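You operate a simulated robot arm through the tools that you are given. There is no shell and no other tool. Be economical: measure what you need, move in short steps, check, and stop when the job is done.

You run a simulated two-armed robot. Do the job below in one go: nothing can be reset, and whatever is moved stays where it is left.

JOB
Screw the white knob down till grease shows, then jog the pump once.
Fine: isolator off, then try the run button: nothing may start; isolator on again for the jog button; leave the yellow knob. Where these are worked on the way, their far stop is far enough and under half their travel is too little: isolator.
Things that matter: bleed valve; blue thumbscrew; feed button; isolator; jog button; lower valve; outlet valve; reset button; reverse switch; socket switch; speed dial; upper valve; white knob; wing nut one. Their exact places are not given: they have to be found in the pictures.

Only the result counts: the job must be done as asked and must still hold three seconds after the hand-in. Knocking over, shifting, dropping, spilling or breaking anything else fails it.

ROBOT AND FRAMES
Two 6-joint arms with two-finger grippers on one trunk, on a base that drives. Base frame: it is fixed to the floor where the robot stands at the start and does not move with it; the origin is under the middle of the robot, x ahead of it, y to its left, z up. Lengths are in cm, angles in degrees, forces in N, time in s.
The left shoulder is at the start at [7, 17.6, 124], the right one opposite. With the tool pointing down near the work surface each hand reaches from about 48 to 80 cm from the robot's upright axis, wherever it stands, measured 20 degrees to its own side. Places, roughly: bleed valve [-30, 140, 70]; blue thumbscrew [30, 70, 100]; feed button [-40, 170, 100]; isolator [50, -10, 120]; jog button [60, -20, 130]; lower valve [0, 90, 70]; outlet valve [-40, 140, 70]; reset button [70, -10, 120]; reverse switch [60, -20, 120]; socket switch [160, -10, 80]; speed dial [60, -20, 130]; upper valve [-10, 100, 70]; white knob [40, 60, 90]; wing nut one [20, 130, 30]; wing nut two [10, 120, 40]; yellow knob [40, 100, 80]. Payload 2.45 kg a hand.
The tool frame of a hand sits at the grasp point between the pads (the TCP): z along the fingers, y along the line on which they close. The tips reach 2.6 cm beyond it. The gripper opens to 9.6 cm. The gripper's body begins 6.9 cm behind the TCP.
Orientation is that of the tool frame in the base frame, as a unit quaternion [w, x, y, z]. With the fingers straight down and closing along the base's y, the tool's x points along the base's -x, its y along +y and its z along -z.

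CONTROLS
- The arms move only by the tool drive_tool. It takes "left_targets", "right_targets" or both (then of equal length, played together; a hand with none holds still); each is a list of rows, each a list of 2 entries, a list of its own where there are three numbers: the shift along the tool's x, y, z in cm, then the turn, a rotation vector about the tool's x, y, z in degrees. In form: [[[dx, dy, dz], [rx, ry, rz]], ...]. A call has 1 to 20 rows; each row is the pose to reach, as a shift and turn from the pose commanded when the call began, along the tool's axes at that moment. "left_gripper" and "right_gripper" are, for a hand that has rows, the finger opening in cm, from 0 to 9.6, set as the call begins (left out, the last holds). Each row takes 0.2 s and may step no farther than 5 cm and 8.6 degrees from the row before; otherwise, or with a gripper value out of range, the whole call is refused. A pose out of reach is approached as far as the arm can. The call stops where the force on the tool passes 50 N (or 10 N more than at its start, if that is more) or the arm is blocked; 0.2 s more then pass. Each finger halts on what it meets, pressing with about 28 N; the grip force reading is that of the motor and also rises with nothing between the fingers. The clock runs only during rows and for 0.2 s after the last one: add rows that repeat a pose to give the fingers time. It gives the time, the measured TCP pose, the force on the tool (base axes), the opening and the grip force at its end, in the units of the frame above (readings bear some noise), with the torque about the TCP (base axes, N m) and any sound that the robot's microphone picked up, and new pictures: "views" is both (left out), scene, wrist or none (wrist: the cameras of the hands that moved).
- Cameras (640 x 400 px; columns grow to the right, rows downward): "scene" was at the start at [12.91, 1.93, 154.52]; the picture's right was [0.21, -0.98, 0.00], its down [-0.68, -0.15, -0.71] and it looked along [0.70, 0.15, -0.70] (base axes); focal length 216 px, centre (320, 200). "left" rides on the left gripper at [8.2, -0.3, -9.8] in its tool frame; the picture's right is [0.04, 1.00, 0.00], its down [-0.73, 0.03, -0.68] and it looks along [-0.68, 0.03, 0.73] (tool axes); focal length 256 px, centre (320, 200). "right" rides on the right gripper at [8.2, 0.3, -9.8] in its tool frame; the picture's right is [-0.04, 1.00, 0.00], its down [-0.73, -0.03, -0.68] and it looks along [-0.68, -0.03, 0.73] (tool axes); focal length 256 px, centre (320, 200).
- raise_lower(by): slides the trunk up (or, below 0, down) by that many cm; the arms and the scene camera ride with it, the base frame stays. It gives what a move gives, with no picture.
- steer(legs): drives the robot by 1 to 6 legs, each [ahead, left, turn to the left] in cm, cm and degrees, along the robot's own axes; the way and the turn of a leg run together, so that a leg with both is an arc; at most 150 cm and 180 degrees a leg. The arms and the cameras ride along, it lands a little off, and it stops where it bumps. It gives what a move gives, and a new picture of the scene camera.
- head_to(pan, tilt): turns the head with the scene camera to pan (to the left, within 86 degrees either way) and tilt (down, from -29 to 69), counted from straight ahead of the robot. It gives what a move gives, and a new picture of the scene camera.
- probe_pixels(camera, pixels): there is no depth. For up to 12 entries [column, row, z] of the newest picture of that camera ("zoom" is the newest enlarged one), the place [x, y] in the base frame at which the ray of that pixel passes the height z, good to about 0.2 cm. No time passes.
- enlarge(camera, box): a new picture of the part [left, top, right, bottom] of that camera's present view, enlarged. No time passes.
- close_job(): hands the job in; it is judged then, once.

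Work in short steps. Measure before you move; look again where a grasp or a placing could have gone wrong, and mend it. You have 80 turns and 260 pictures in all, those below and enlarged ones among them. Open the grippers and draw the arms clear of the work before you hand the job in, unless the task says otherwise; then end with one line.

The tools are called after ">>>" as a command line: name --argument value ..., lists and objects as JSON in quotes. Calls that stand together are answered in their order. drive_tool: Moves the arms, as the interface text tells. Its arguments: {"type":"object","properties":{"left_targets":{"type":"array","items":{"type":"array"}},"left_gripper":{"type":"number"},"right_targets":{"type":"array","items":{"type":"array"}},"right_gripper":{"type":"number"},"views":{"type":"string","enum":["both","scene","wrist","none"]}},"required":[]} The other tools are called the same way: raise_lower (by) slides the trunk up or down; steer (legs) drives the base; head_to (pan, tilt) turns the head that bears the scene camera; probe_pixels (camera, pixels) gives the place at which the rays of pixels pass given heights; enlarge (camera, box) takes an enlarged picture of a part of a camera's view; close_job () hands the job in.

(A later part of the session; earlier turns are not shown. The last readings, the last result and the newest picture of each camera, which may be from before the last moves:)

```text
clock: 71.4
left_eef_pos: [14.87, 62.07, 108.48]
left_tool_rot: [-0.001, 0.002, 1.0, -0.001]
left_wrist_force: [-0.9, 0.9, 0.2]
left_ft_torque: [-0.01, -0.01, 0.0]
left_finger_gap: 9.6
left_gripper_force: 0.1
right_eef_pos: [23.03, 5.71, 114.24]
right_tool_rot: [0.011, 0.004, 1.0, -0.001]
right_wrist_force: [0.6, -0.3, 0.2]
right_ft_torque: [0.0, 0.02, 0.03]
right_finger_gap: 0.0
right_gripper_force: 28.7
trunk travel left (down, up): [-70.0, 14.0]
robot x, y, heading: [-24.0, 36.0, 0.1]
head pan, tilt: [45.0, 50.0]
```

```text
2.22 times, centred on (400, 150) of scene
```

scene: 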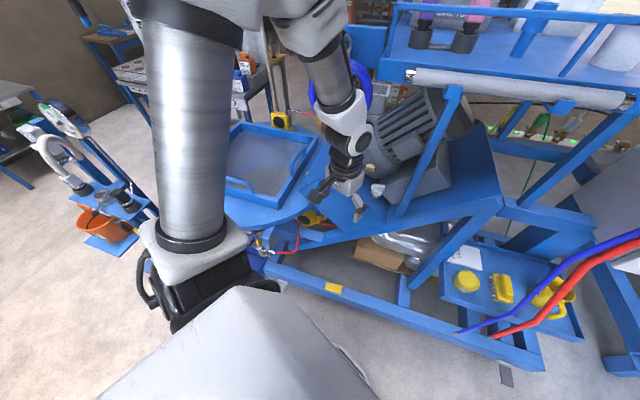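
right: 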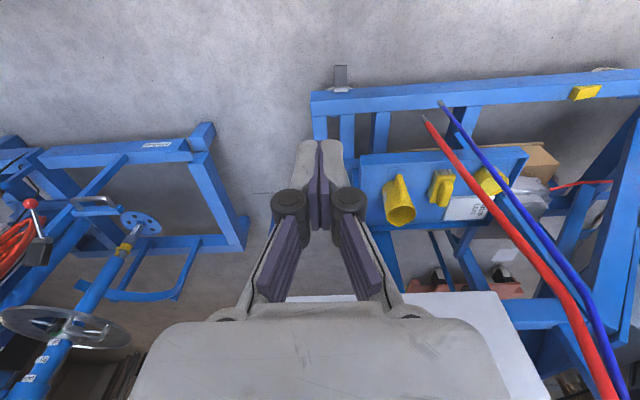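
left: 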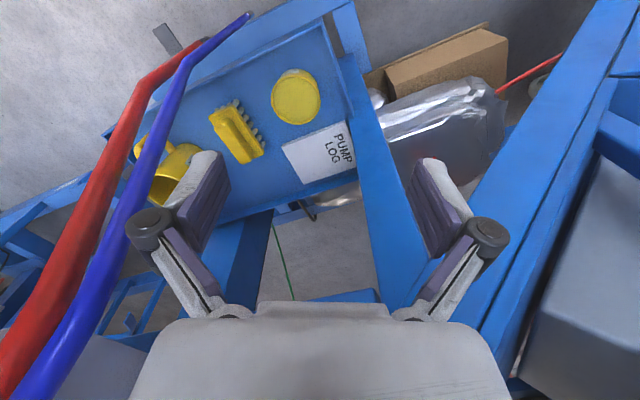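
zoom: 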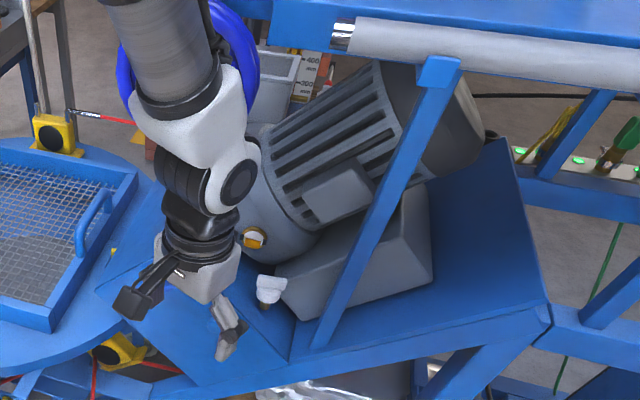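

Triangulating the knob: left (327,246), scene (376.6,189.6); plus sight glass.

>>> probe_pixels --camera "left" --pixels '[[327, 243, 92], [327, 243, 96], [327, 243, 100], [325, 228, 88], [325, 228, 92], [350, 187, 90], [350, 187, 95]]'

>>> probe_pixels --camera "scene" --pixels '[[376.6, 188.6, 92], [376.6, 188.6, 96], [376.6, 188.6, 100], [375.5, 198, 88], [375.5, 198, 92], [393, 195, 95], [458, 100, 115], [458, 100, 120]]'

>>> enlarge --camera "left" --box '[260, 150, 420, 310]'

>>> enlarge --camera "scene" --box '[340, 150, 420, 220]'

```text
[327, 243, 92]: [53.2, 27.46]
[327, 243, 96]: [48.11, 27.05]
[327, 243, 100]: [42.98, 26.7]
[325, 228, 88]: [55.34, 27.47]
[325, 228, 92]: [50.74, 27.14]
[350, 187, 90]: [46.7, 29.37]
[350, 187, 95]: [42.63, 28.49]
```

```text
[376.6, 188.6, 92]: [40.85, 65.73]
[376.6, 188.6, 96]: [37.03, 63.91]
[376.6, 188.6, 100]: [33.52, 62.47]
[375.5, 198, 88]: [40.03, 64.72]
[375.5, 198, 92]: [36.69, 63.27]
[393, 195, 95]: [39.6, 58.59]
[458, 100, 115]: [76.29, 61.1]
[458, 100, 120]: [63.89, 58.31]
```

```text
2.50 times, centred on (340, 230) of left
```

zoom: 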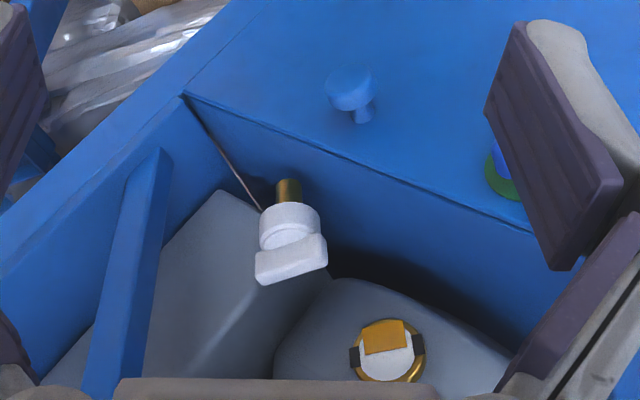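

```text
5.71 times, centred on (380, 185) of scene
```

zoom: 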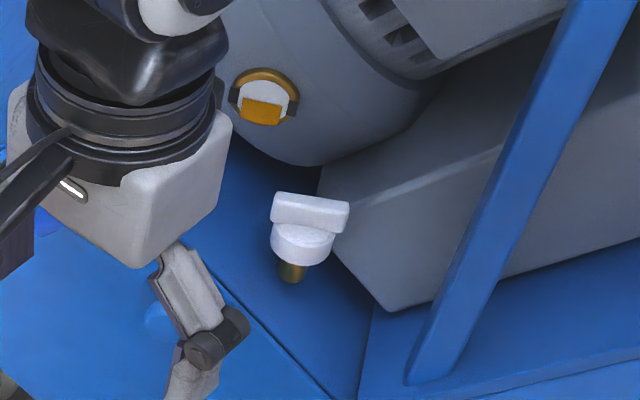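

The bar on top lies roughly along Y, leaning ~28° toward −x at its +y end; axis is vertical. I'll narrow the left gripper, roll −118° and move forward to (35,64) at height, then look.

>>> drive_tool --left_targets '[[[-1.3, 0.1, 0], [0, 0, -8]], [[-2.6, 0.3, 0], [0, 0, -16]], [[-3.9, 0.4, 0], [0, 0, -24]], [[-5.2, 0.5, 0], [0, 0, -32]], [[-6.5, 0.7, 0], [0, 0, -40]], [[-7.8, 0.8, 0], [0, 0, -48]], [[-9.1, 0.9, 0], [0, 0, -56]], [[-10.4, 1.0, 0], [0, 0, -64]], [[-11.7, 1.2, 0], [0, 0, -72]], [[-13, 1.3, 0], [0, 0, -80]], [[-14.3, 1.5, 0], [0, 0, -88]], [[-15.6, 1.7, 0], [0, 0, -96]], [[-17, 1.9, 0], [0, 0, -104]], [[-18.5, 2, 0], [0, 0, -112]], [[-20, 2.1, 0], [0, 0, -118]]]' --left_gripper 4

```text
clock: 74.8
left_eef_pos: [28.01, 63.54, 107.83]
left_tool_rot: [0.014, 0.857, -0.514, -0.031]
left_wrist_force: [0.5, 0.3, 0.2]
left_ft_torque: [-0.02, 0.05, 0.01]
left_finger_gap: 3.99
left_gripper_force: 0.1
right_eef_pos: [20.39, 5.62, 115.17]
right_tool_rot: [0.021, -0.002, 1.0, 0.004]
right_wrist_force: [0.1, -0.6, -0.2]
right_ft_torque: [0.08, -0.04, -0.02]
right_finger_gap: 0.0
right_gripper_force: 28.1
trunk travel left (down, up): [-70.0, 14.0]
robot x, y, heading: [-24.77, 36.83, 0.7]
head pan, tilt: [45.0, 50.0]
stopped in row 15 (left hand): the arm was blocked; the commanded pose is now the measured one
```

scene: 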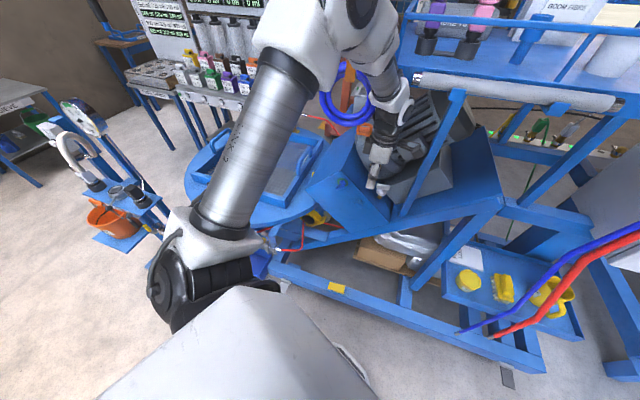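
left: 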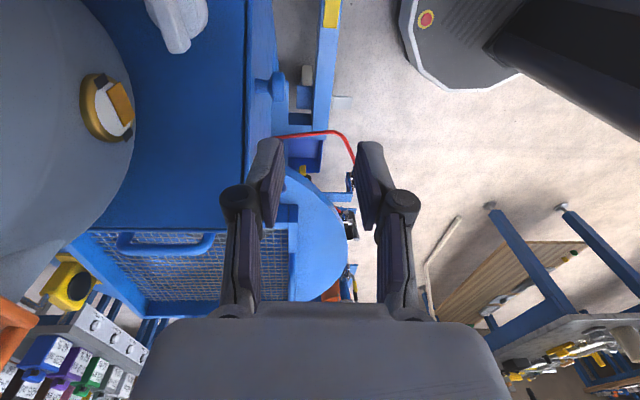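

Arm got blocked at x=28 (contact on a link, not the tool). Enlarging to find where.

>>> enlarge --camera "scene" --box '[290, 0, 490, 220]'

>>> head_to --pan 45 --tilt 20

```text
1.82 times, centred on (390, 110) of scene
```

zoom: 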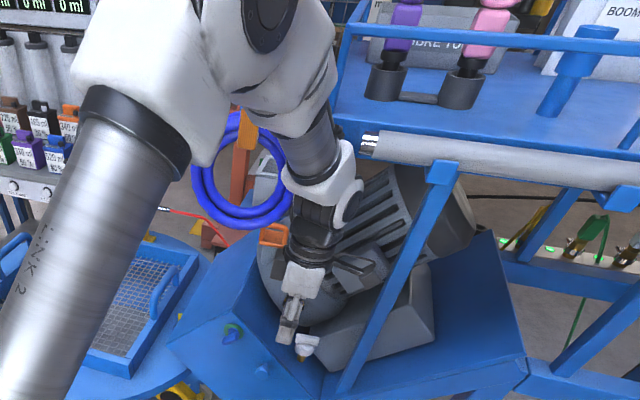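

```text
clock: 75.8
left_eef_pos: [28.18, 63.67, 107.94]
left_tool_rot: [0.014, 0.857, -0.514, -0.029]
left_wrist_force: [-0.1, 0.4, -0.5]
left_ft_torque: [-0.05, 0.01, 0.02]
left_finger_gap: 3.98
left_gripper_force: 0.0
right_eef_pos: [20.22, 5.51, 115.11]
right_tool_rot: [0.023, -0.002, 1.0, 0.005]
right_wrist_force: [0.2, -0.1, -0.7]
right_ft_torque: [-0.02, 0.0, -0.01]
right_finger_gap: 0.01
right_gripper_force: 28.8
trunk travel left (down, up): [-70.0, 14.0]
robot x, y, heading: [-24.35, 36.3, 0.6]
head pan, tilt: [45.0, 20.0]
```

scene: 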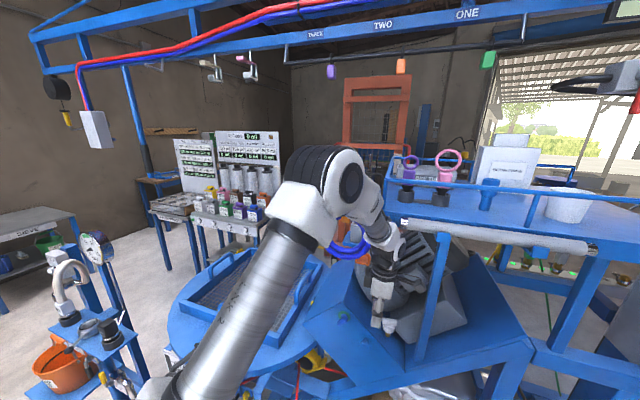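

The wrist sits right by the shelf's left corner/roller end (410,224). Probing that corner's ray to place it.

>>> probe_pixels --camera "scene" --pixels '[[410, 224, 120], [410, 224, 130], [410, 224, 140], [393, 188, 140], [393, 188, 150], [388, 325, 90], [388, 325, 95]]'

>>> enlarge --camera "scene" --box '[340, 140, 460, 340]'

```text
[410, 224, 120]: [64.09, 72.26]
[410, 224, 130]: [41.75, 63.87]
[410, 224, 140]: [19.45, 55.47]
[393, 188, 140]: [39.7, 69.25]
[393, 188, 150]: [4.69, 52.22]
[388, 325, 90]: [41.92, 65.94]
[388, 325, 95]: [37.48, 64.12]
```

```text
2.00 times, centred on (400, 240) of scene
```

zoom: 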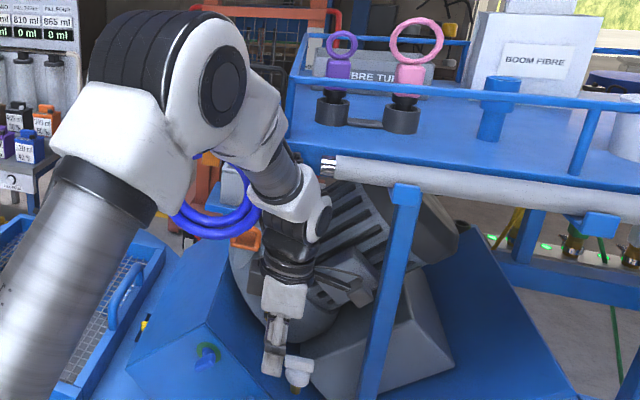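

Shelf roller end sits at about (30,59.5,136); the wrist touched it. I'll back off 7 cm in x while rolling back to −28° (so I can grip the bar by its ends with the camera on my side), then go lower before advancing under the shelf.

>>> drive_tool --left_targets '[[[-1.6, 3.1, 0], [0, 0, 0]], [[-3.3, 6.2, 0], [0.4, 0, 8]], [[-3.3, 6.2, 0], [0.8, -0.1, 16]], [[-3.3, 6.2, 0], [1.2, -0.2, 24]], [[-3.3, 6.2, 0], [1.5, -0.3, 32]], [[-3.3, 6.2, 0], [1.9, -0.4, 40]], [[-3.3, 6.2, 0], [2.2, -0.4, 48]], [[-3.3, 6.2, 0], [2.6, -0.5, 56]], [[-3.3, 6.2, 0], [2.9, -0.6, 64]], [[-3.3, 6.2, 0], [3.3, -0.6, 72]], [[-3.3, 6.2, 0], [3.7, -0.7, 80]], [[-3.3, 6.2, 0], [4.1, -0.8, 88]], [[-3.3, 6.2, 0], [4.1, -0.8, 90]]]' --left_gripper 7

```text
clock: 78.6
left_eef_pos: [23.98, 64.51, 107.0]
left_tool_rot: [-0.008, -0.242, 0.97, -0.003]
left_wrist_force: [0.6, 0.9, 0.3]
left_ft_torque: [-0.02, 0.0, -0.02]
left_finger_gap: 6.98
left_gripper_force: 0.1
right_eef_pos: [22.86, 6.42, 114.15]
right_tool_rot: [0.01, -0.001, 1.0, -0.001]
right_wrist_force: [-0.6, 1.0, 0.4]
right_ft_torque: [0.01, 0.01, 0.01]
right_finger_gap: 0.0
right_gripper_force: 28.7
trunk travel left (down, up): [-70.0, 14.0]
robot x, y, heading: [-24.31, 36.11, 0.5]
head pan, tilt: [45.0, 20.0]
```

scene: 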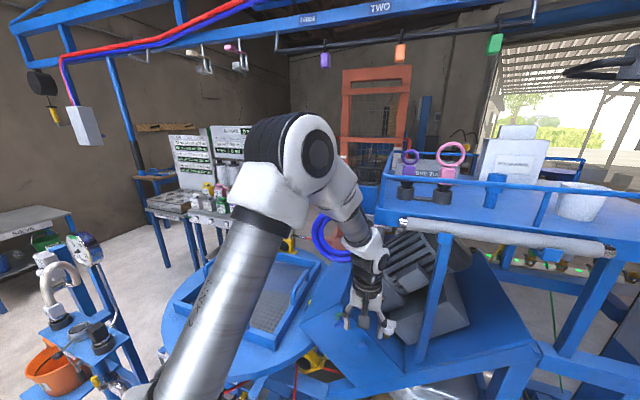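
left: 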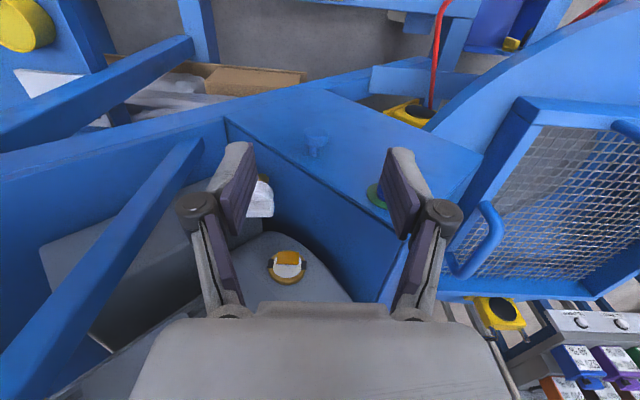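

Fresh left view: knob at (262,200) half hidden, thumbscrew (317,140), sight glass (287,266). Probing these rays.

>>> probe_pixels --camera "left" --pixels '[[317, 138, 85], [317, 138, 90], [317, 138, 95], [262, 203, 90], [262, 203, 94], [262, 203, 96], [287, 266, 95], [287, 266, 100], [376, 195, 90], [376, 195, 95]]'

>>> enlarge --camera "left" --box '[200, 100, 360, 300]'

>>> enlarge --camera "scene" --box '[320, 240, 440, 360]'

```text
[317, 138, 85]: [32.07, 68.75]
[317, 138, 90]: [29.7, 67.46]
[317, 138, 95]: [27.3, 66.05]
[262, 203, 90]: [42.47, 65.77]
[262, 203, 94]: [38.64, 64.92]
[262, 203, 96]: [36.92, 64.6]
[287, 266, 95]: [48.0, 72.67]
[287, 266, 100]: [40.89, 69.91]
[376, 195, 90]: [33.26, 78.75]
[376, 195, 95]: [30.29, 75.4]
```

```text
2.00 times, centred on (280, 200) of left
```

zoom: 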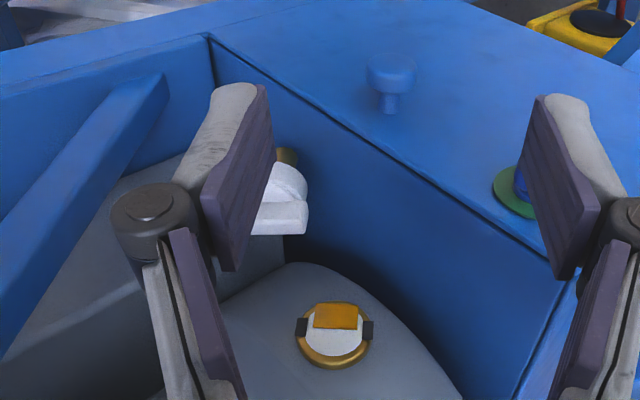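

```text
3.33 times, centred on (380, 300) of scene
```

zoom: 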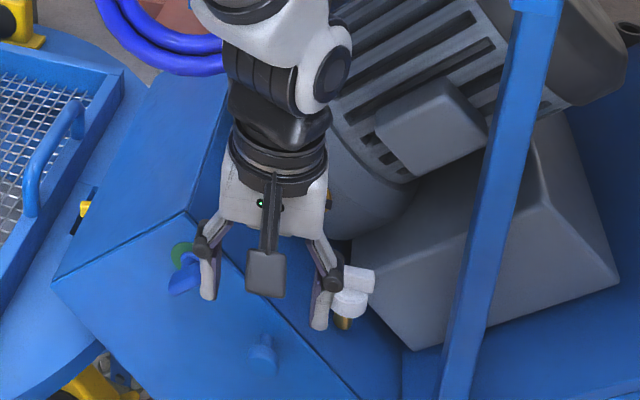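

Knob centre ≈(38.6,64.3,94) with bar parallel to the tool's y at this roll. Checking where the grey motor foot corner (scene 408,344) is before lowering fingers beside it.

>>> probe_pixels --camera "scene" --pixels '[[408, 344.4, 84], [408, 344.4, 88], [408, 344.4, 92], [390.5, 285, 95], [390.5, 285, 100], [390.5, 285, 105]]'

>>> drive_tool --left_targets '[[[-1.5, -1.0, 0], [0, 0, 0]], [[-3, -2.0, 0], [0, 0, 0]], [[-4.4, -3.0, 0], [0, 0, 0]], [[-4.4, -3.0, 0], [0, 0, 0]]]' --views "wrist"

```text
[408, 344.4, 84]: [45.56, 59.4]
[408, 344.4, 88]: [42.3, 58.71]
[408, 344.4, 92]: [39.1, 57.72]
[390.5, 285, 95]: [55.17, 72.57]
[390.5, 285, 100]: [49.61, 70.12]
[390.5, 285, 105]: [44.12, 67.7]
```

```text
clock: 79.6
left_eef_pos: [29.1, 63.94, 106.97]
left_tool_rot: [-0.008, -0.242, 0.97, -0.002]
left_wrist_force: [-0.4, 0.2, 0.2]
left_ft_torque: [-0.02, 0.01, 0.03]
left_finger_gap: 7.0
left_gripper_force: 0.1
right_eef_pos: [22.86, 6.48, 114.11]
right_tool_rot: [0.011, 0.0, 1.0, -0.001]
right_wrist_force: [0.1, 0.3, 0.7]
right_ft_torque: [0.0, -0.02, -0.02]
right_finger_gap: 0.0
right_gripper_force: 28.5
trunk travel left (down, up): [-70.0, 14.0]
robot x, y, heading: [-24.21, 36.57, 0.3]
head pan, tilt: [45.0, 20.0]
```

left: 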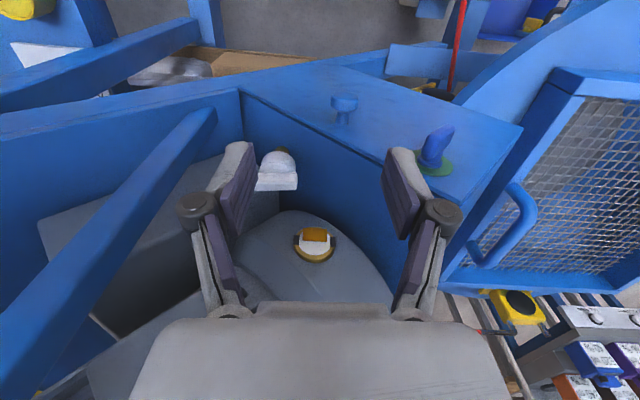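

The foot corner is at (45.7,59.4,84) — well clear. Moving diagonally forward/down to above the knob (38.6,64.2,101).

>>> drive_tool --left_targets '[[[-1.4, -0.7, 1.3], [0, 0, 0]], [[-2.8, -1.4, 2.6], [0, 0, 0]], [[-4.2, -2.1, 3.9], [0, 0, 0]], [[-5.6, -2.8, 4.5], [0, 0, 0]], [[-7, -3.5, 5.2], [0, 0, 0]], [[-8.5, -4.2, 6], [0, 0, 0]], [[-8.5, -4.2, 6], [0, 0, 0]]]'

>>> enlarge --camera "left" --box '[200, 60, 440, 280]'

>>> enlarge --camera "scene" --box '[320, 200, 480, 360]'

```text
clock: 81.4
left_eef_pos: [35.42, 63.91, 101.74]
left_tool_rot: [-0.004, -0.246, 0.969, 0.001]
left_wrist_force: [-0.3, -0.4, 0.1]
left_ft_torque: [-0.04, 0.01, -0.05]
left_finger_gap: 7.02
left_gripper_force: 0.0
right_eef_pos: [20.37, 6.34, 114.91]
right_tool_rot: [0.022, -0.005, 1.0, 0.002]
right_wrist_force: [0.7, -0.9, 0.9]
right_ft_torque: [0.01, 0.0, 0.01]
right_finger_gap: 0.01
right_gripper_force: 28.3
trunk travel left (down, up): [-70.0, 14.0]
robot x, y, heading: [-24.67, 36.69, 1.2]
head pan, tilt: [45.0, 20.0]
stopped in row 7 (left hand): the arm was blocked; the commanded pose is now the measured one
```

scene: 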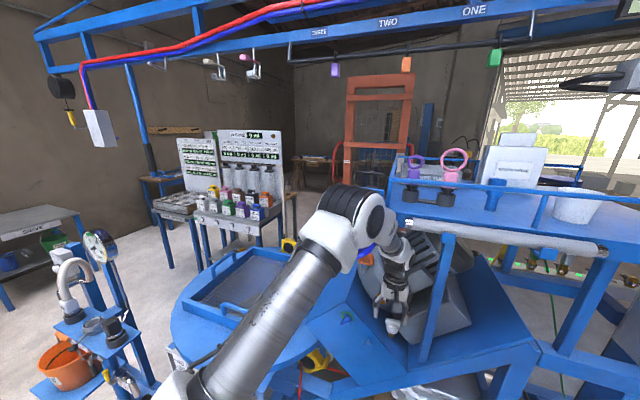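
left: 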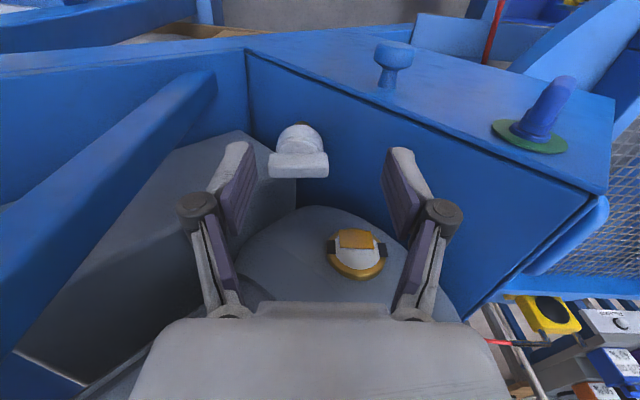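

```text
1.82 times, centred on (320, 170) of left
```

zoom: 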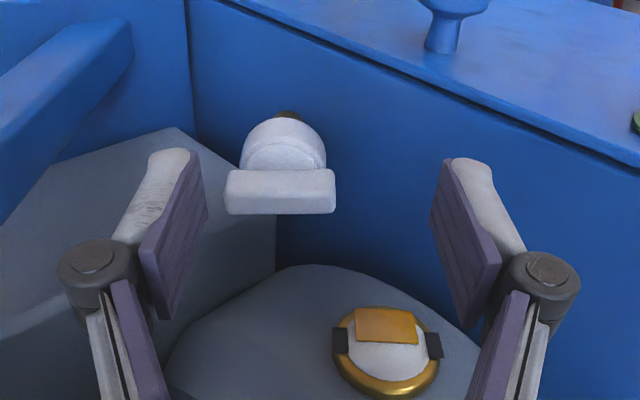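

```text
2.50 times, centred on (400, 280) of scene
```

zoom: 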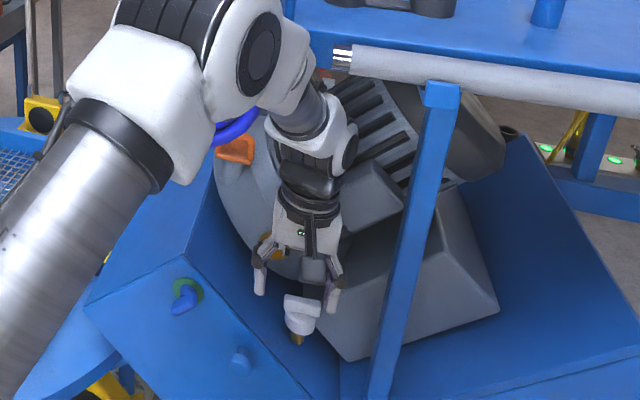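

Blocked again: the elbow (near px 350,215) meets the shelf corner at z≈136. I'll retract the hand, raise it, shift the base left/back, and lower the trunk so the elbow passes below/left of the shelf.

>>> drive_tool --left_targets '[[[2.8, 1.4, -2.5], [0, 0, 0]], [[5.6, 2.8, -5], [0, 0, 0]], [[8.4, 4.2, -5.5], [0, 0, 0]], [[10.4, 5.2, -8], [0, 0, 0]], [[10.4, 5.2, -12], [0, 0, 0]], [[10.4, 5.2, -15], [0, 0, 0]]]' --views "none"

>>> steer --legs '[[-6, 16, 0]]'

>>> raise_lower --by -16

>>> head_to --pan 40 --tilt 30

```text
clock: 82.1
left_eef_pos: [29.06, 64.08, 105.35]
left_tool_rot: [-0.029, -0.244, 0.969, 0.001]
left_wrist_force: [-1.4, 0.8, 0.0]
left_ft_torque: [0.0, -0.12, -0.04]
left_finger_gap: 7.01
left_gripper_force: 0.1
right_eef_pos: [22.12, 6.89, 114.94]
right_tool_rot: [0.014, -0.004, 1.0, -0.002]
right_wrist_force: [-0.7, 0.9, 0.5]
right_ft_torque: [-0.04, -0.08, 0.0]
right_finger_gap: 0.0
right_gripper_force: 29.0
trunk travel left (down, up): [-70.0, 14.0]
robot x, y, heading: [-24.63, 36.56, 0.4]
head pan, tilt: [45.0, 20.0]
stopped in row 3 (left hand): the force on the tool passed its limit at 60 N (the readings are from after the stop); the commanded pose is now the measured one
```

```text
clock: 83.0
left_eef_pos: [28.88, 65.66, 104.33]
left_tool_rot: [-0.033, -0.242, 0.97, 0.008]
left_wrist_force: [0.3, 0.3, 0.3]
left_ft_torque: [0.01, 0.05, -0.01]
left_finger_gap: 7.01
left_gripper_force: 0.1
right_eef_pos: [22.23, 8.57, 113.9]
right_tool_rot: [0.009, -0.003, 1.0, 0.001]
right_wrist_force: [-0.4, -0.2, 0.0]
right_ft_torque: [0.08, 0.0, 0.03]
right_finger_gap: 0.0
right_gripper_force: 28.5
trunk travel left (down, up): [-70.0, 14.0]
robot x, y, heading: [-25.37, 38.81, 0.7]
head pan, tilt: [45.0, 20.0]
stopped in leg 1: the robot was blocked; the commanded pose is now the measured one
```

scene: 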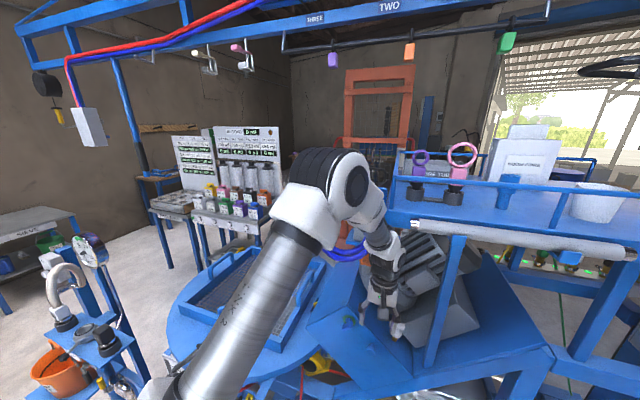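

```text
clock: 84.8
left_eef_pos: [28.75, 66.17, 88.41]
left_tool_rot: [-0.033, -0.242, 0.97, 0.004]
left_wrist_force: [0.1, 1.0, 1.0]
left_ft_torque: [0.0, 0.01, -0.01]
left_finger_gap: 7.01
left_gripper_force: 0.1
right_eef_pos: [22.16, 9.07, 98.0]
right_tool_rot: [0.01, -0.004, 1.0, 0.0]
right_wrist_force: [0.2, -0.2, -0.2]
right_ft_torque: [0.01, -0.01, -0.02]
right_finger_gap: 0.01
right_gripper_force: 28.2
trunk travel left (down, up): [-54.0, 30.0]
robot x, y, heading: [-25.18, 38.91, 0.6]
head pan, tilt: [45.0, 20.0]
```

```text
clock: 85.5
left_eef_pos: [28.74, 66.12, 88.45]
left_tool_rot: [-0.032, -0.242, 0.97, 0.005]
left_wrist_force: [-0.4, -0.1, -0.7]
left_ft_torque: [-0.01, -0.03, -0.01]
left_finger_gap: 7.01
left_gripper_force: 0.1
right_eef_pos: [21.96, 8.89, 98.04]
right_tool_rot: [0.01, -0.004, 1.0, -0.001]
right_wrist_force: [-0.2, 0.4, -0.7]
right_ft_torque: [0.0, -0.01, -0.01]
right_finger_gap: 0.0
right_gripper_force: 29.3
trunk travel left (down, up): [-54.0, 30.0]
robot x, y, heading: [-24.87, 38.97, 0.7]
head pan, tilt: [40.0, 30.0]
```

scene: 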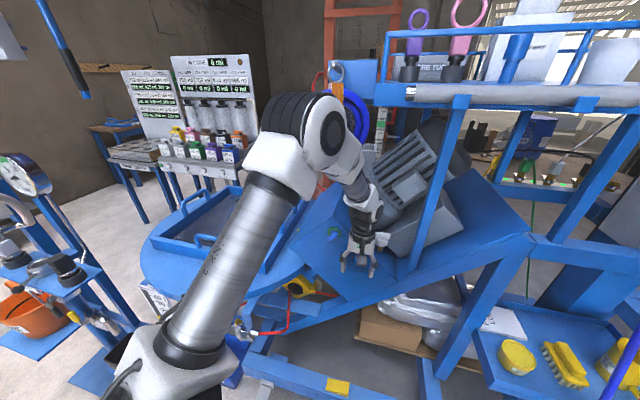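

I chained too much there. The hand is now at (28.7,66.1,88.4) with no contact force; checking the close surroundings before anything else.

>>> enlarge --camera "left" --box '[0, 0, 640, 400]'

>>> enlarge --camera "scene" --box '[280, 80, 480, 290]'

>>> head_to --pan 60 --tilt 68

```text
1.00 times, centred on (320, 200) of left (not enlarged: the box is as wide or as high as the picture)
```

zoom: 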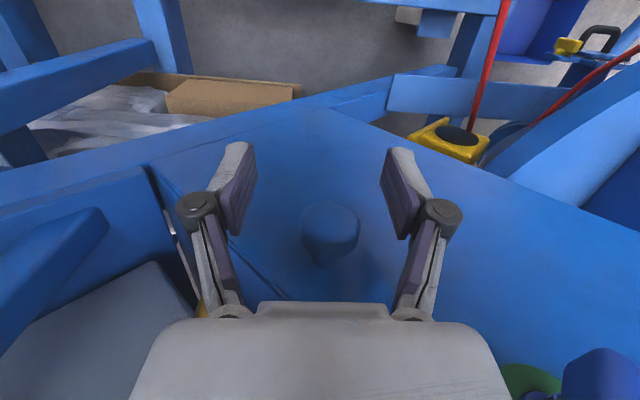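

```text
1.90 times, centred on (380, 185) of scene
```

zoom: 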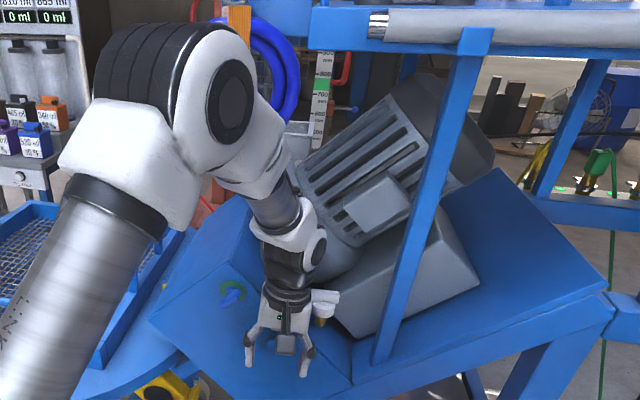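

```text
clock: 86.6
left_eef_pos: [28.76, 66.09, 88.33]
left_tool_rot: [-0.032, -0.242, 0.97, 0.005]
left_wrist_force: [0.3, -0.4, 0.5]
left_ft_torque: [-0.03, -0.02, 0.02]
left_finger_gap: 7.02
left_gripper_force: 0.0
right_eef_pos: [22.07, 9.01, 98.19]
right_tool_rot: [0.009, -0.004, 1.0, -0.001]
right_wrist_force: [-0.8, -0.7, 0.3]
right_ft_torque: [0.02, 0.0, -0.03]
right_finger_gap: 0.01
right_gripper_force: 28.6
trunk travel left (down, up): [-54.0, 30.0]
robot x, y, heading: [-25.53, 38.59, 0.5]
head pan, tilt: [60.0, 68.0]
```

scene: 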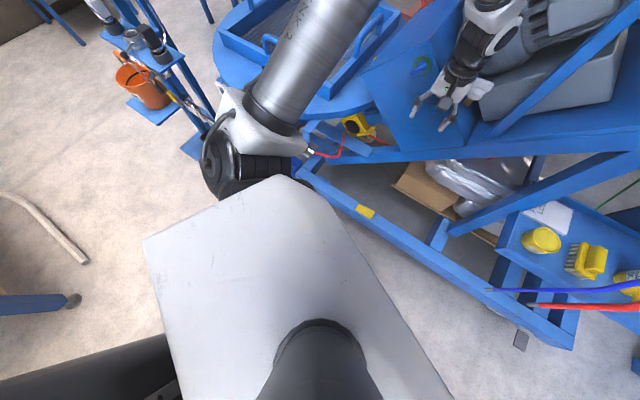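

The fingers straddle the small blue peg without touching it; the left shoulder joint is close to the valve stand, so no more moving left. I'll lift straight up 12 cm with the tilt corrected.

>>> drive_tool --left_targets '[[[0, 0, -3], [0, 0, 0]], [[0, 0, -6], [0.4, -1, 0]], [[0, 0, -9], [0.8, -2, 0]], [[0, 0, -12], [1.4, -3.4, 0]], [[0, 0, -13], [1.4, -3.4, 0]]]' --views "wrist"

>>> head_to --pan 70 --tilt 45

```text
clock: 87.8
left_eef_pos: [29.61, 66.17, 101.37]
left_tool_rot: [0.0, -0.243, 0.97, 0.0]
left_wrist_force: [0.1, 0.5, -0.7]
left_ft_torque: [-0.02, 0.04, 0.0]
left_finger_gap: 7.01
left_gripper_force: 0.0
right_eef_pos: [22.16, 9.02, 98.18]
right_tool_rot: [0.01, -0.003, 1.0, -0.001]
right_wrist_force: [1.0, 0.4, -0.4]
right_ft_torque: [0.03, -0.03, 0.03]
right_finger_gap: 0.0
right_gripper_force: 29.1
trunk travel left (down, up): [-54.0, 30.0]
robot x, y, heading: [-25.33, 38.68, 0.4]
head pan, tilt: [60.0, 68.0]
```

left: 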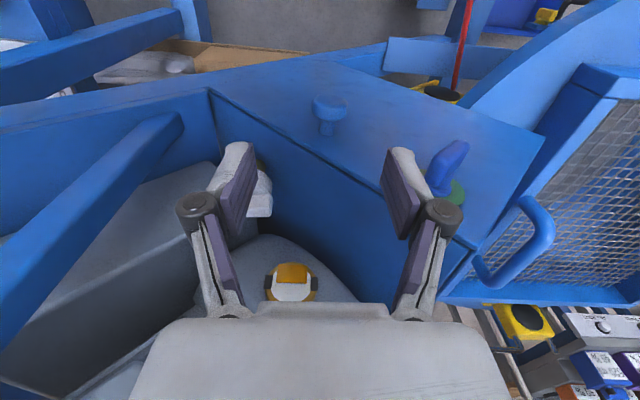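

```text
clock: 88.6
left_eef_pos: [29.48, 66.01, 101.33]
left_tool_rot: [-0.002, -0.243, 0.97, 0.0]
left_wrist_force: [0.2, -0.7, 0.0]
left_ft_torque: [-0.02, 0.0, 0.04]
left_finger_gap: 7.02
left_gripper_force: 0.0
right_eef_pos: [22.06, 8.93, 98.02]
right_tool_rot: [0.01, -0.005, 1.0, -0.001]
right_wrist_force: [-0.3, 0.5, -0.6]
right_ft_torque: [-0.01, -0.03, -0.01]
right_finger_gap: 0.0
right_gripper_force: 28.6
trunk travel left (down, up): [-54.0, 30.0]
robot x, y, heading: [-25.45, 38.71, 0.7]
head pan, tilt: [70.0, 45.0]
```

scene: 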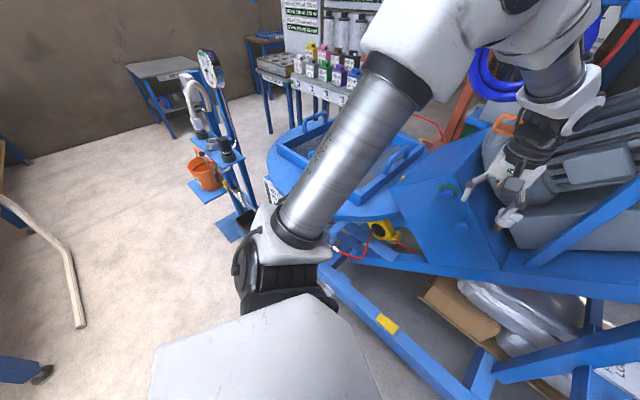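

The stand is far off; it was the elbow under the shelf edge. Lifting the hand 10 and lowering the trunk 12 more to get the elbow well below the shelf.

>>> drive_tool --left_targets '[[[0, 0, -3.5], [0, 0, 0]], [[0, 0, -7], [0, 0, 0]], [[0, 0, -10.5], [0, 0, 0]]]' --views "none"

>>> raise_lower --by -12

>>> head_to --pan 40 --tilt 20

```text
clock: 89.6
left_eef_pos: [27.27, 66.06, 108.21]
left_tool_rot: [-0.055, -0.241, 0.969, 0.013]
left_wrist_force: [-0.3, 0.0, -0.9]
left_ft_torque: [0.02, -0.01, -0.03]
left_finger_gap: 7.01
left_gripper_force: 0.0
right_eef_pos: [22.04, 8.96, 98.28]
right_tool_rot: [0.01, -0.003, 1.0, -0.002]
right_wrist_force: [0.0, -0.4, 1.3]
right_ft_torque: [-0.04, -0.03, 0.01]
right_finger_gap: 0.0
right_gripper_force: 29.1
trunk travel left (down, up): [-54.0, 30.0]
robot x, y, heading: [-25.7, 39.14, 0.7]
head pan, tilt: [70.0, 45.0]
stopped in row 3 (left hand): the arm was blocked; the commanded pose is now the measured one
```

```text
clock: 91.1
left_eef_pos: [27.35, 65.99, 96.87]
left_tool_rot: [-0.047, -0.24, 0.969, 0.011]
left_wrist_force: [0.0, -0.3, 0.4]
left_ft_torque: [0.01, 0.0, -0.02]
left_finger_gap: 7.01
left_gripper_force: 0.1
right_eef_pos: [21.89, 8.96, 86.01]
right_tool_rot: [0.011, -0.003, 1.0, 0.0]
right_wrist_force: [-0.6, -0.8, 0.4]
right_ft_torque: [-0.03, -0.01, -0.01]
right_finger_gap: 0.0
right_gripper_force: 28.6
trunk travel left (down, up): [-42.0, 42.0]
robot x, y, heading: [-25.6, 38.4, 0.6]
head pan, tilt: [70.0, 45.0]
```

```text
clock: 92.1
left_eef_pos: [27.33, 66.02, 96.76]
left_tool_rot: [-0.047, -0.24, 0.969, 0.011]
left_wrist_force: [0.7, -0.5, -0.4]
left_ft_torque: [0.02, 0.02, 0.01]
left_finger_gap: 6.98
left_gripper_force: 0.0
right_eef_pos: [21.98, 8.94, 86.15]
right_tool_rot: [0.01, -0.003, 1.0, -0.001]
right_wrist_force: [1.0, 0.0, -0.4]
right_ft_torque: [0.0, 0.04, 0.0]
right_finger_gap: 0.01
right_gripper_force: 28.6
trunk travel left (down, up): [-42.0, 42.0]
robot x, y, heading: [-25.35, 38.6, 0.4]
head pan, tilt: [40.0, 20.0]
```

scene: 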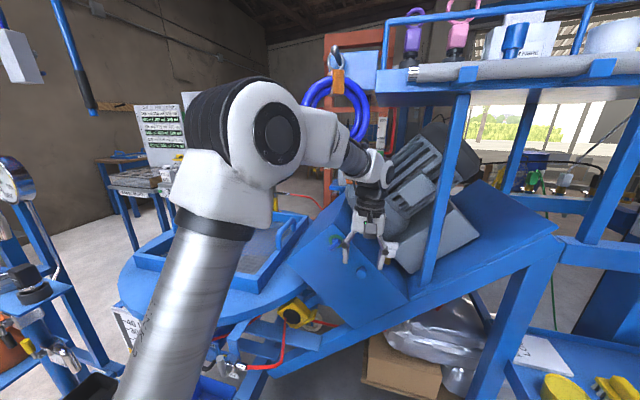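

Elbow is now clearly below the shelf. Straightening the hand, going up to z≈101, then forward over the knob.

>>> drive_tool --left_targets '[[[0.2, 0.1, -2.1], [1.2, -2.4, -0.1]], [[0.36, 0.18, -4.17], [2.5, -4.9, -0.3]], [[-1.9, -1.5, -4.4], [2.5, -4.9, -0.3]], [[-4.2, -3.2, -4.7], [2.5, -4.9, -0.3]], [[-6.4, -4.9, -5], [2.5, -4.9, -0.3]], [[-8.68, -6.63, -5.25], [2.5, -4.9, -0.3]], [[-8.68, -6.63, -5.25], [2.5, -4.9, -0.3]]]'

```text
clock: 93.5
left_eef_pos: [36.62, 64.26, 101.32]
left_tool_rot: [-0.008, -0.245, 0.97, 0.002]
left_wrist_force: [-27.5, -3.3, 3.8]
left_ft_torque: [0.29, -2.52, 0.07]
left_finger_gap: 7.01
left_gripper_force: 0.0
right_eef_pos: [21.82, 8.97, 85.98]
right_tool_rot: [0.01, -0.004, 1.0, -0.001]
right_wrist_force: [1.2, -0.7, -0.7]
right_ft_torque: [-0.03, 0.12, 0.01]
right_finger_gap: 0.0
right_gripper_force: 28.7
trunk travel left (down, up): [-42.0, 42.0]
robot x, y, heading: [-25.56, 38.49, 0.5]
head pan, tilt: [40.0, 20.0]
stopped in row 6 (left hand): the force on the tool passed its limit at 93 N (the readings are from after the stop); the commanded pose is now the measured one
```

scene: 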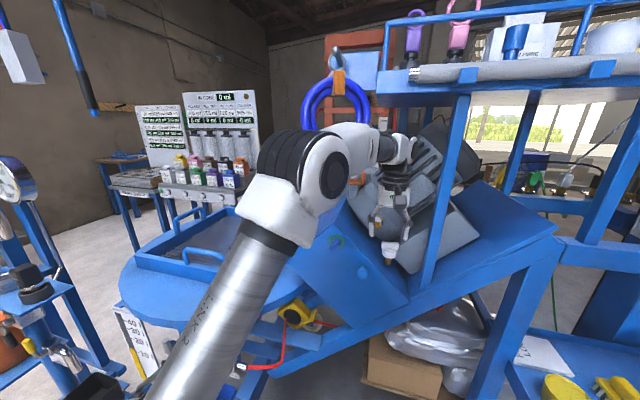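
left: 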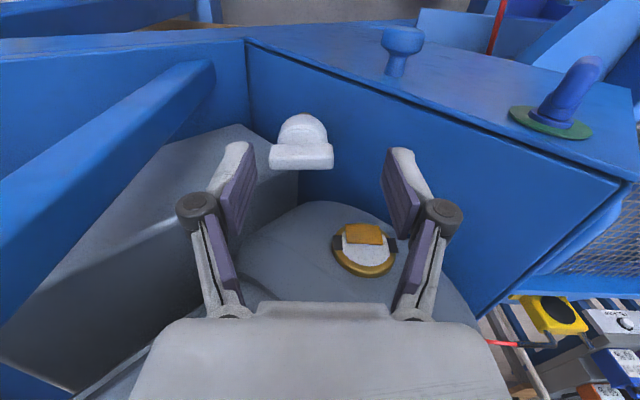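

Tool-level contact ~10 cm above TCP: the hand's front touches the motor housing. Since the bar runs along tool y, I can pitch the hand −30° about y (leaning back toward me) and still grip the bar's ends. Backing 4 cm and pitching.

>>> drive_tool --left_targets '[[[2, 0, 0], [0, 0, 0]], [[4, 0, 0], [0, 0, 0]], [[4, 0, 0], [0, -7.5, 0]], [[4, 0, 0], [0, -15, 0]], [[4, 0, 0], [0, -22.5, 0]], [[4, 0, 0], [0, -30, 0]], [[4, 0, 0], [0, -30, 0]]]'

>>> enlarge --camera "left" --box '[200, 60, 440, 280]'

```text
clock: 95.0
left_eef_pos: [33.38, 62.4, 101.2]
left_tool_rot: [0.243, -0.236, 0.938, 0.066]
left_wrist_force: [0.3, 0.8, -0.2]
left_ft_torque: [-0.01, -0.02, -0.01]
left_finger_gap: 6.99
left_gripper_force: 0.0
right_eef_pos: [21.99, 8.96, 85.96]
right_tool_rot: [0.01, -0.005, 1.0, -0.001]
right_wrist_force: [-0.1, 0.4, 1.3]
right_ft_torque: [0.0, 0.02, 0.02]
right_finger_gap: 0.0
right_gripper_force: 28.5
trunk travel left (down, up): [-42.0, 42.0]
robot x, y, heading: [-25.61, 38.77, 0.7]
head pan, tilt: [40.0, 20.0]
```

scene: 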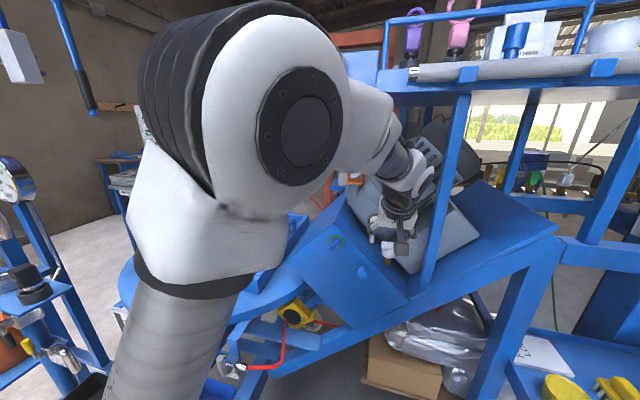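
left: 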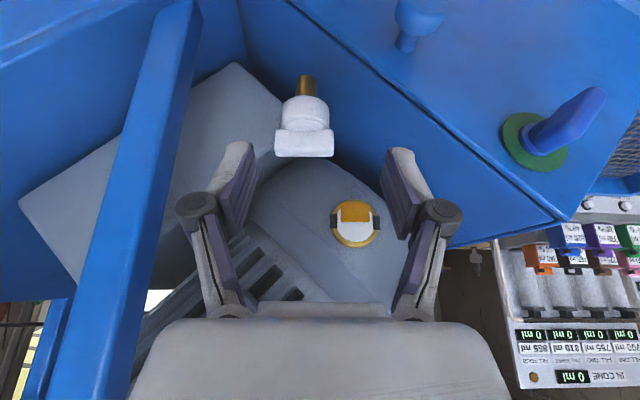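

```text
1.82 times, centred on (320, 170) of left
```

zoom: 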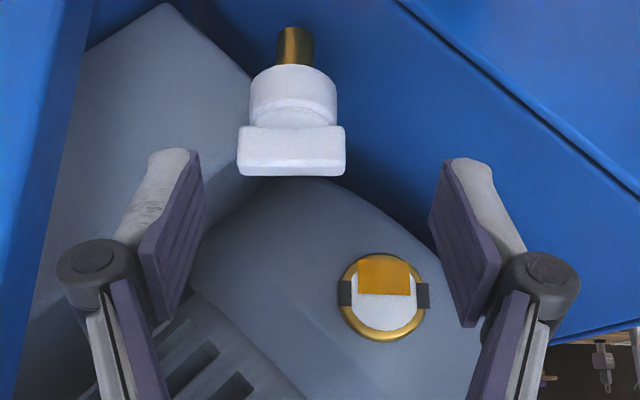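

Now the knob is seen side-on, bar exactly along tool y, axis vertical. Probing bar centre (304,145) and cap for exact placing.

>>> probe_pixels --camera "left" --pixels '[[304, 145, 92], [304, 145, 94], [304, 145, 96], [304, 155, 94], [305, 88, 88], [305, 88, 90], [274, 145, 94], [334, 145, 94], [357, 221, 98], [357, 221, 100]]'

>>> enlarge --camera "scene" --box '[350, 180, 450, 290]'

```text
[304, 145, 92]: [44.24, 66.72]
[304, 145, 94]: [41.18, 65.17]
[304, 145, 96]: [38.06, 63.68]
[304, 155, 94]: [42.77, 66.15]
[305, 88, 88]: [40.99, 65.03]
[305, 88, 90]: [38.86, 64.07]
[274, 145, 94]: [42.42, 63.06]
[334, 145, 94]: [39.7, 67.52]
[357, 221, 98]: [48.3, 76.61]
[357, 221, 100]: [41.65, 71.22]
```

```text
3.64 times, centred on (400, 235) of scene
```

zoom: 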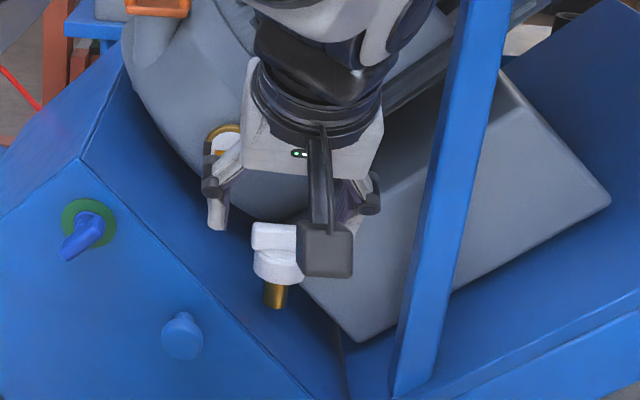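

Refining: matching bar's +y end (scene 381,245 / left 334,145) and the cap–stem junction (scene 387.6,258 / left 306.8,95.8).

>>> probe_pixels --camera "scene" --pixels '[[381, 245.2, 93], [381, 245.2, 97], [387.6, 258, 88], [387.6, 258, 92]]'

>>> probe_pixels --camera "left" --pixels '[[334, 145, 93], [334, 145, 97], [306.8, 95.8, 88], [306.8, 95.8, 92]]'

```text
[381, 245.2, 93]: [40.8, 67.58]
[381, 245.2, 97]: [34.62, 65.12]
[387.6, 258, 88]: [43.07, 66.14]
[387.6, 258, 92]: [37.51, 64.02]
```

```text
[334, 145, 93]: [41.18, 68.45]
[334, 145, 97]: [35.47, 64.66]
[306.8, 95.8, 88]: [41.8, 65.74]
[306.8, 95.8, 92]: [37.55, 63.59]
```

Bar centre ≈(38.3,63.9,95.6). Approaching along the pitched tool: first 4.4 of 7.4 cm, then check.

>>> drive_tool --left_targets '[[[-0.8, -0.5, 0], [0, 0, 0]], [[-1.56, -0.97, 1.5], [0, 0, 0]], [[-1.56, -0.97, 3], [0, 0, 0]], [[-1.56, -0.97, 4.4], [0, 0, 0]], [[-1.56, -0.97, 4.4], [0, 0, 0]]]' --views "wrist"

>>> enlarge --camera "left" --box '[200, 60, 440, 280]'

```text
clock: 96.2
left_eef_pos: [36.76, 63.23, 98.05]
left_tool_rot: [0.243, -0.236, 0.939, 0.065]
left_wrist_force: [-0.1, -0.1, 0.0]
left_ft_torque: [-0.05, 0.02, 0.02]
left_finger_gap: 7.02
left_gripper_force: 0.1
right_eef_pos: [21.98, 8.91, 86.04]
right_tool_rot: [0.009, -0.005, 1.0, -0.001]
right_wrist_force: [-0.2, 0.2, 0.3]
right_ft_torque: [-0.03, 0.0, 0.01]
right_finger_gap: 0.01
right_gripper_force: 28.1
trunk travel left (down, up): [-42.0, 42.0]
robot x, y, heading: [-25.46, 38.61, 0.6]
head pan, tilt: [40.0, 20.0]
```

left: 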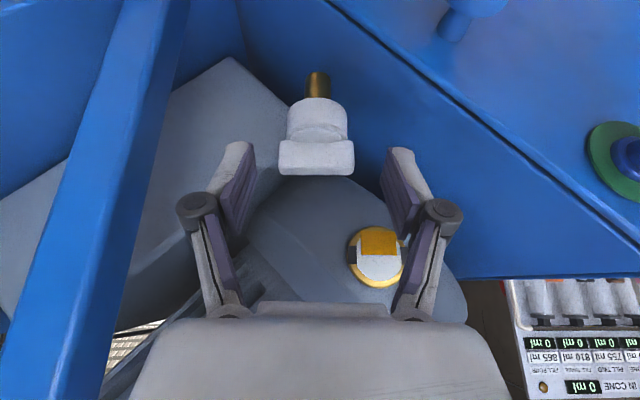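

```text
1.82 times, centred on (320, 170) of left
```

zoom: 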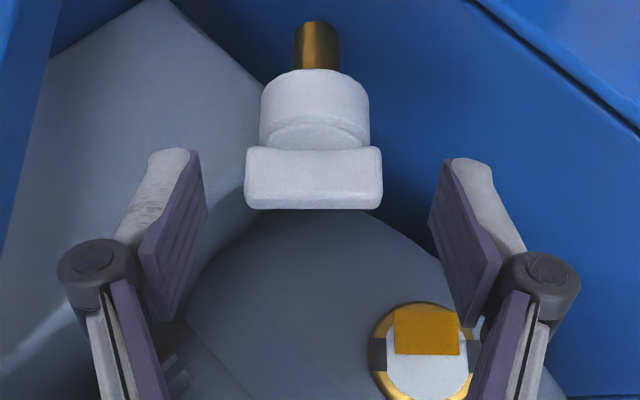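

Bar centre is at tool (−0.6,−0.1,3.4) (bar ≈4.6 cm long). Advancing and closing on its ends.

>>> drive_tool --left_targets '[[[-0.6, -0.1, 1.2], [0, 0, 0]], [[-0.6, -0.1, 2.4], [0, 0, 0]], [[-0.6, -0.1, 3.3], [0, 0, 0]], [[-0.6, -0.1, 3.3], [0, 0, 0]]]' --views "none"

>>> drive_tool --left_targets '[[[0, 0, 0], [0, 0, 0]], [[0, 0, 0], [0, 0, 0]], [[0, 0, 0], [0, 0, 0]]]' --left_gripper 0

```text
clock: 97.2
left_eef_pos: [38.86, 64.13, 95.44]
left_tool_rot: [0.243, -0.236, 0.939, 0.066]
left_wrist_force: [-0.1, 0.4, 0.4]
left_ft_torque: [-0.01, -0.03, 0.03]
left_finger_gap: 7.02
left_gripper_force: 0.0
right_eef_pos: [22.03, 9.0, 86.01]
right_tool_rot: [0.009, -0.004, 1.0, -0.001]
right_wrist_force: [-0.1, -0.5, 0.3]
right_ft_torque: [-0.02, 0.03, 0.03]
right_finger_gap: 0.0
right_gripper_force: 28.4
trunk travel left (down, up): [-42.0, 42.0]
robot x, y, heading: [-25.45, 38.89, 0.6]
head pan, tilt: [40.0, 20.0]
```

```text
clock: 98.0
left_eef_pos: [38.9, 64.19, 95.39]
left_tool_rot: [0.243, -0.236, 0.939, 0.065]
left_wrist_force: [1.1, 0.8, 3.4]
left_ft_torque: [-0.08, 0.01, -0.01]
left_finger_gap: 4.51
left_gripper_force: 45.7
right_eef_pos: [21.95, 8.98, 86.13]
right_tool_rot: [0.01, -0.004, 1.0, -0.001]
right_wrist_force: [0.8, 0.1, -0.2]
right_ft_torque: [-0.02, -0.02, -0.05]
right_finger_gap: 0.0
right_gripper_force: 28.8
trunk travel left (down, up): [-42.0, 42.0]
robot x, y, heading: [-25.13, 38.48, 0.9]
head pan, tilt: [40.0, 20.0]
```

scene: 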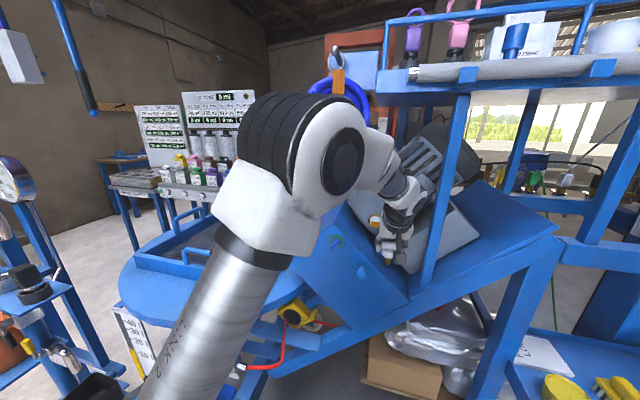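
left: 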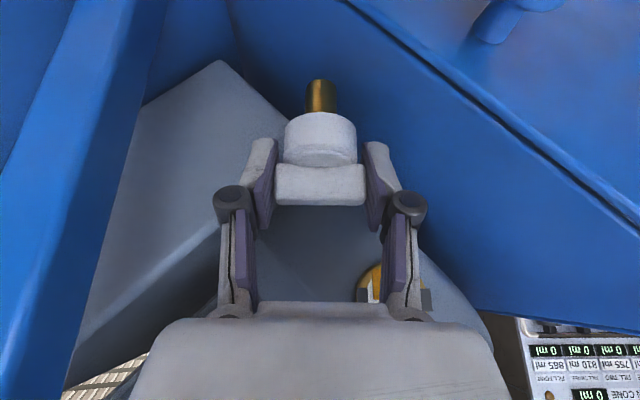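

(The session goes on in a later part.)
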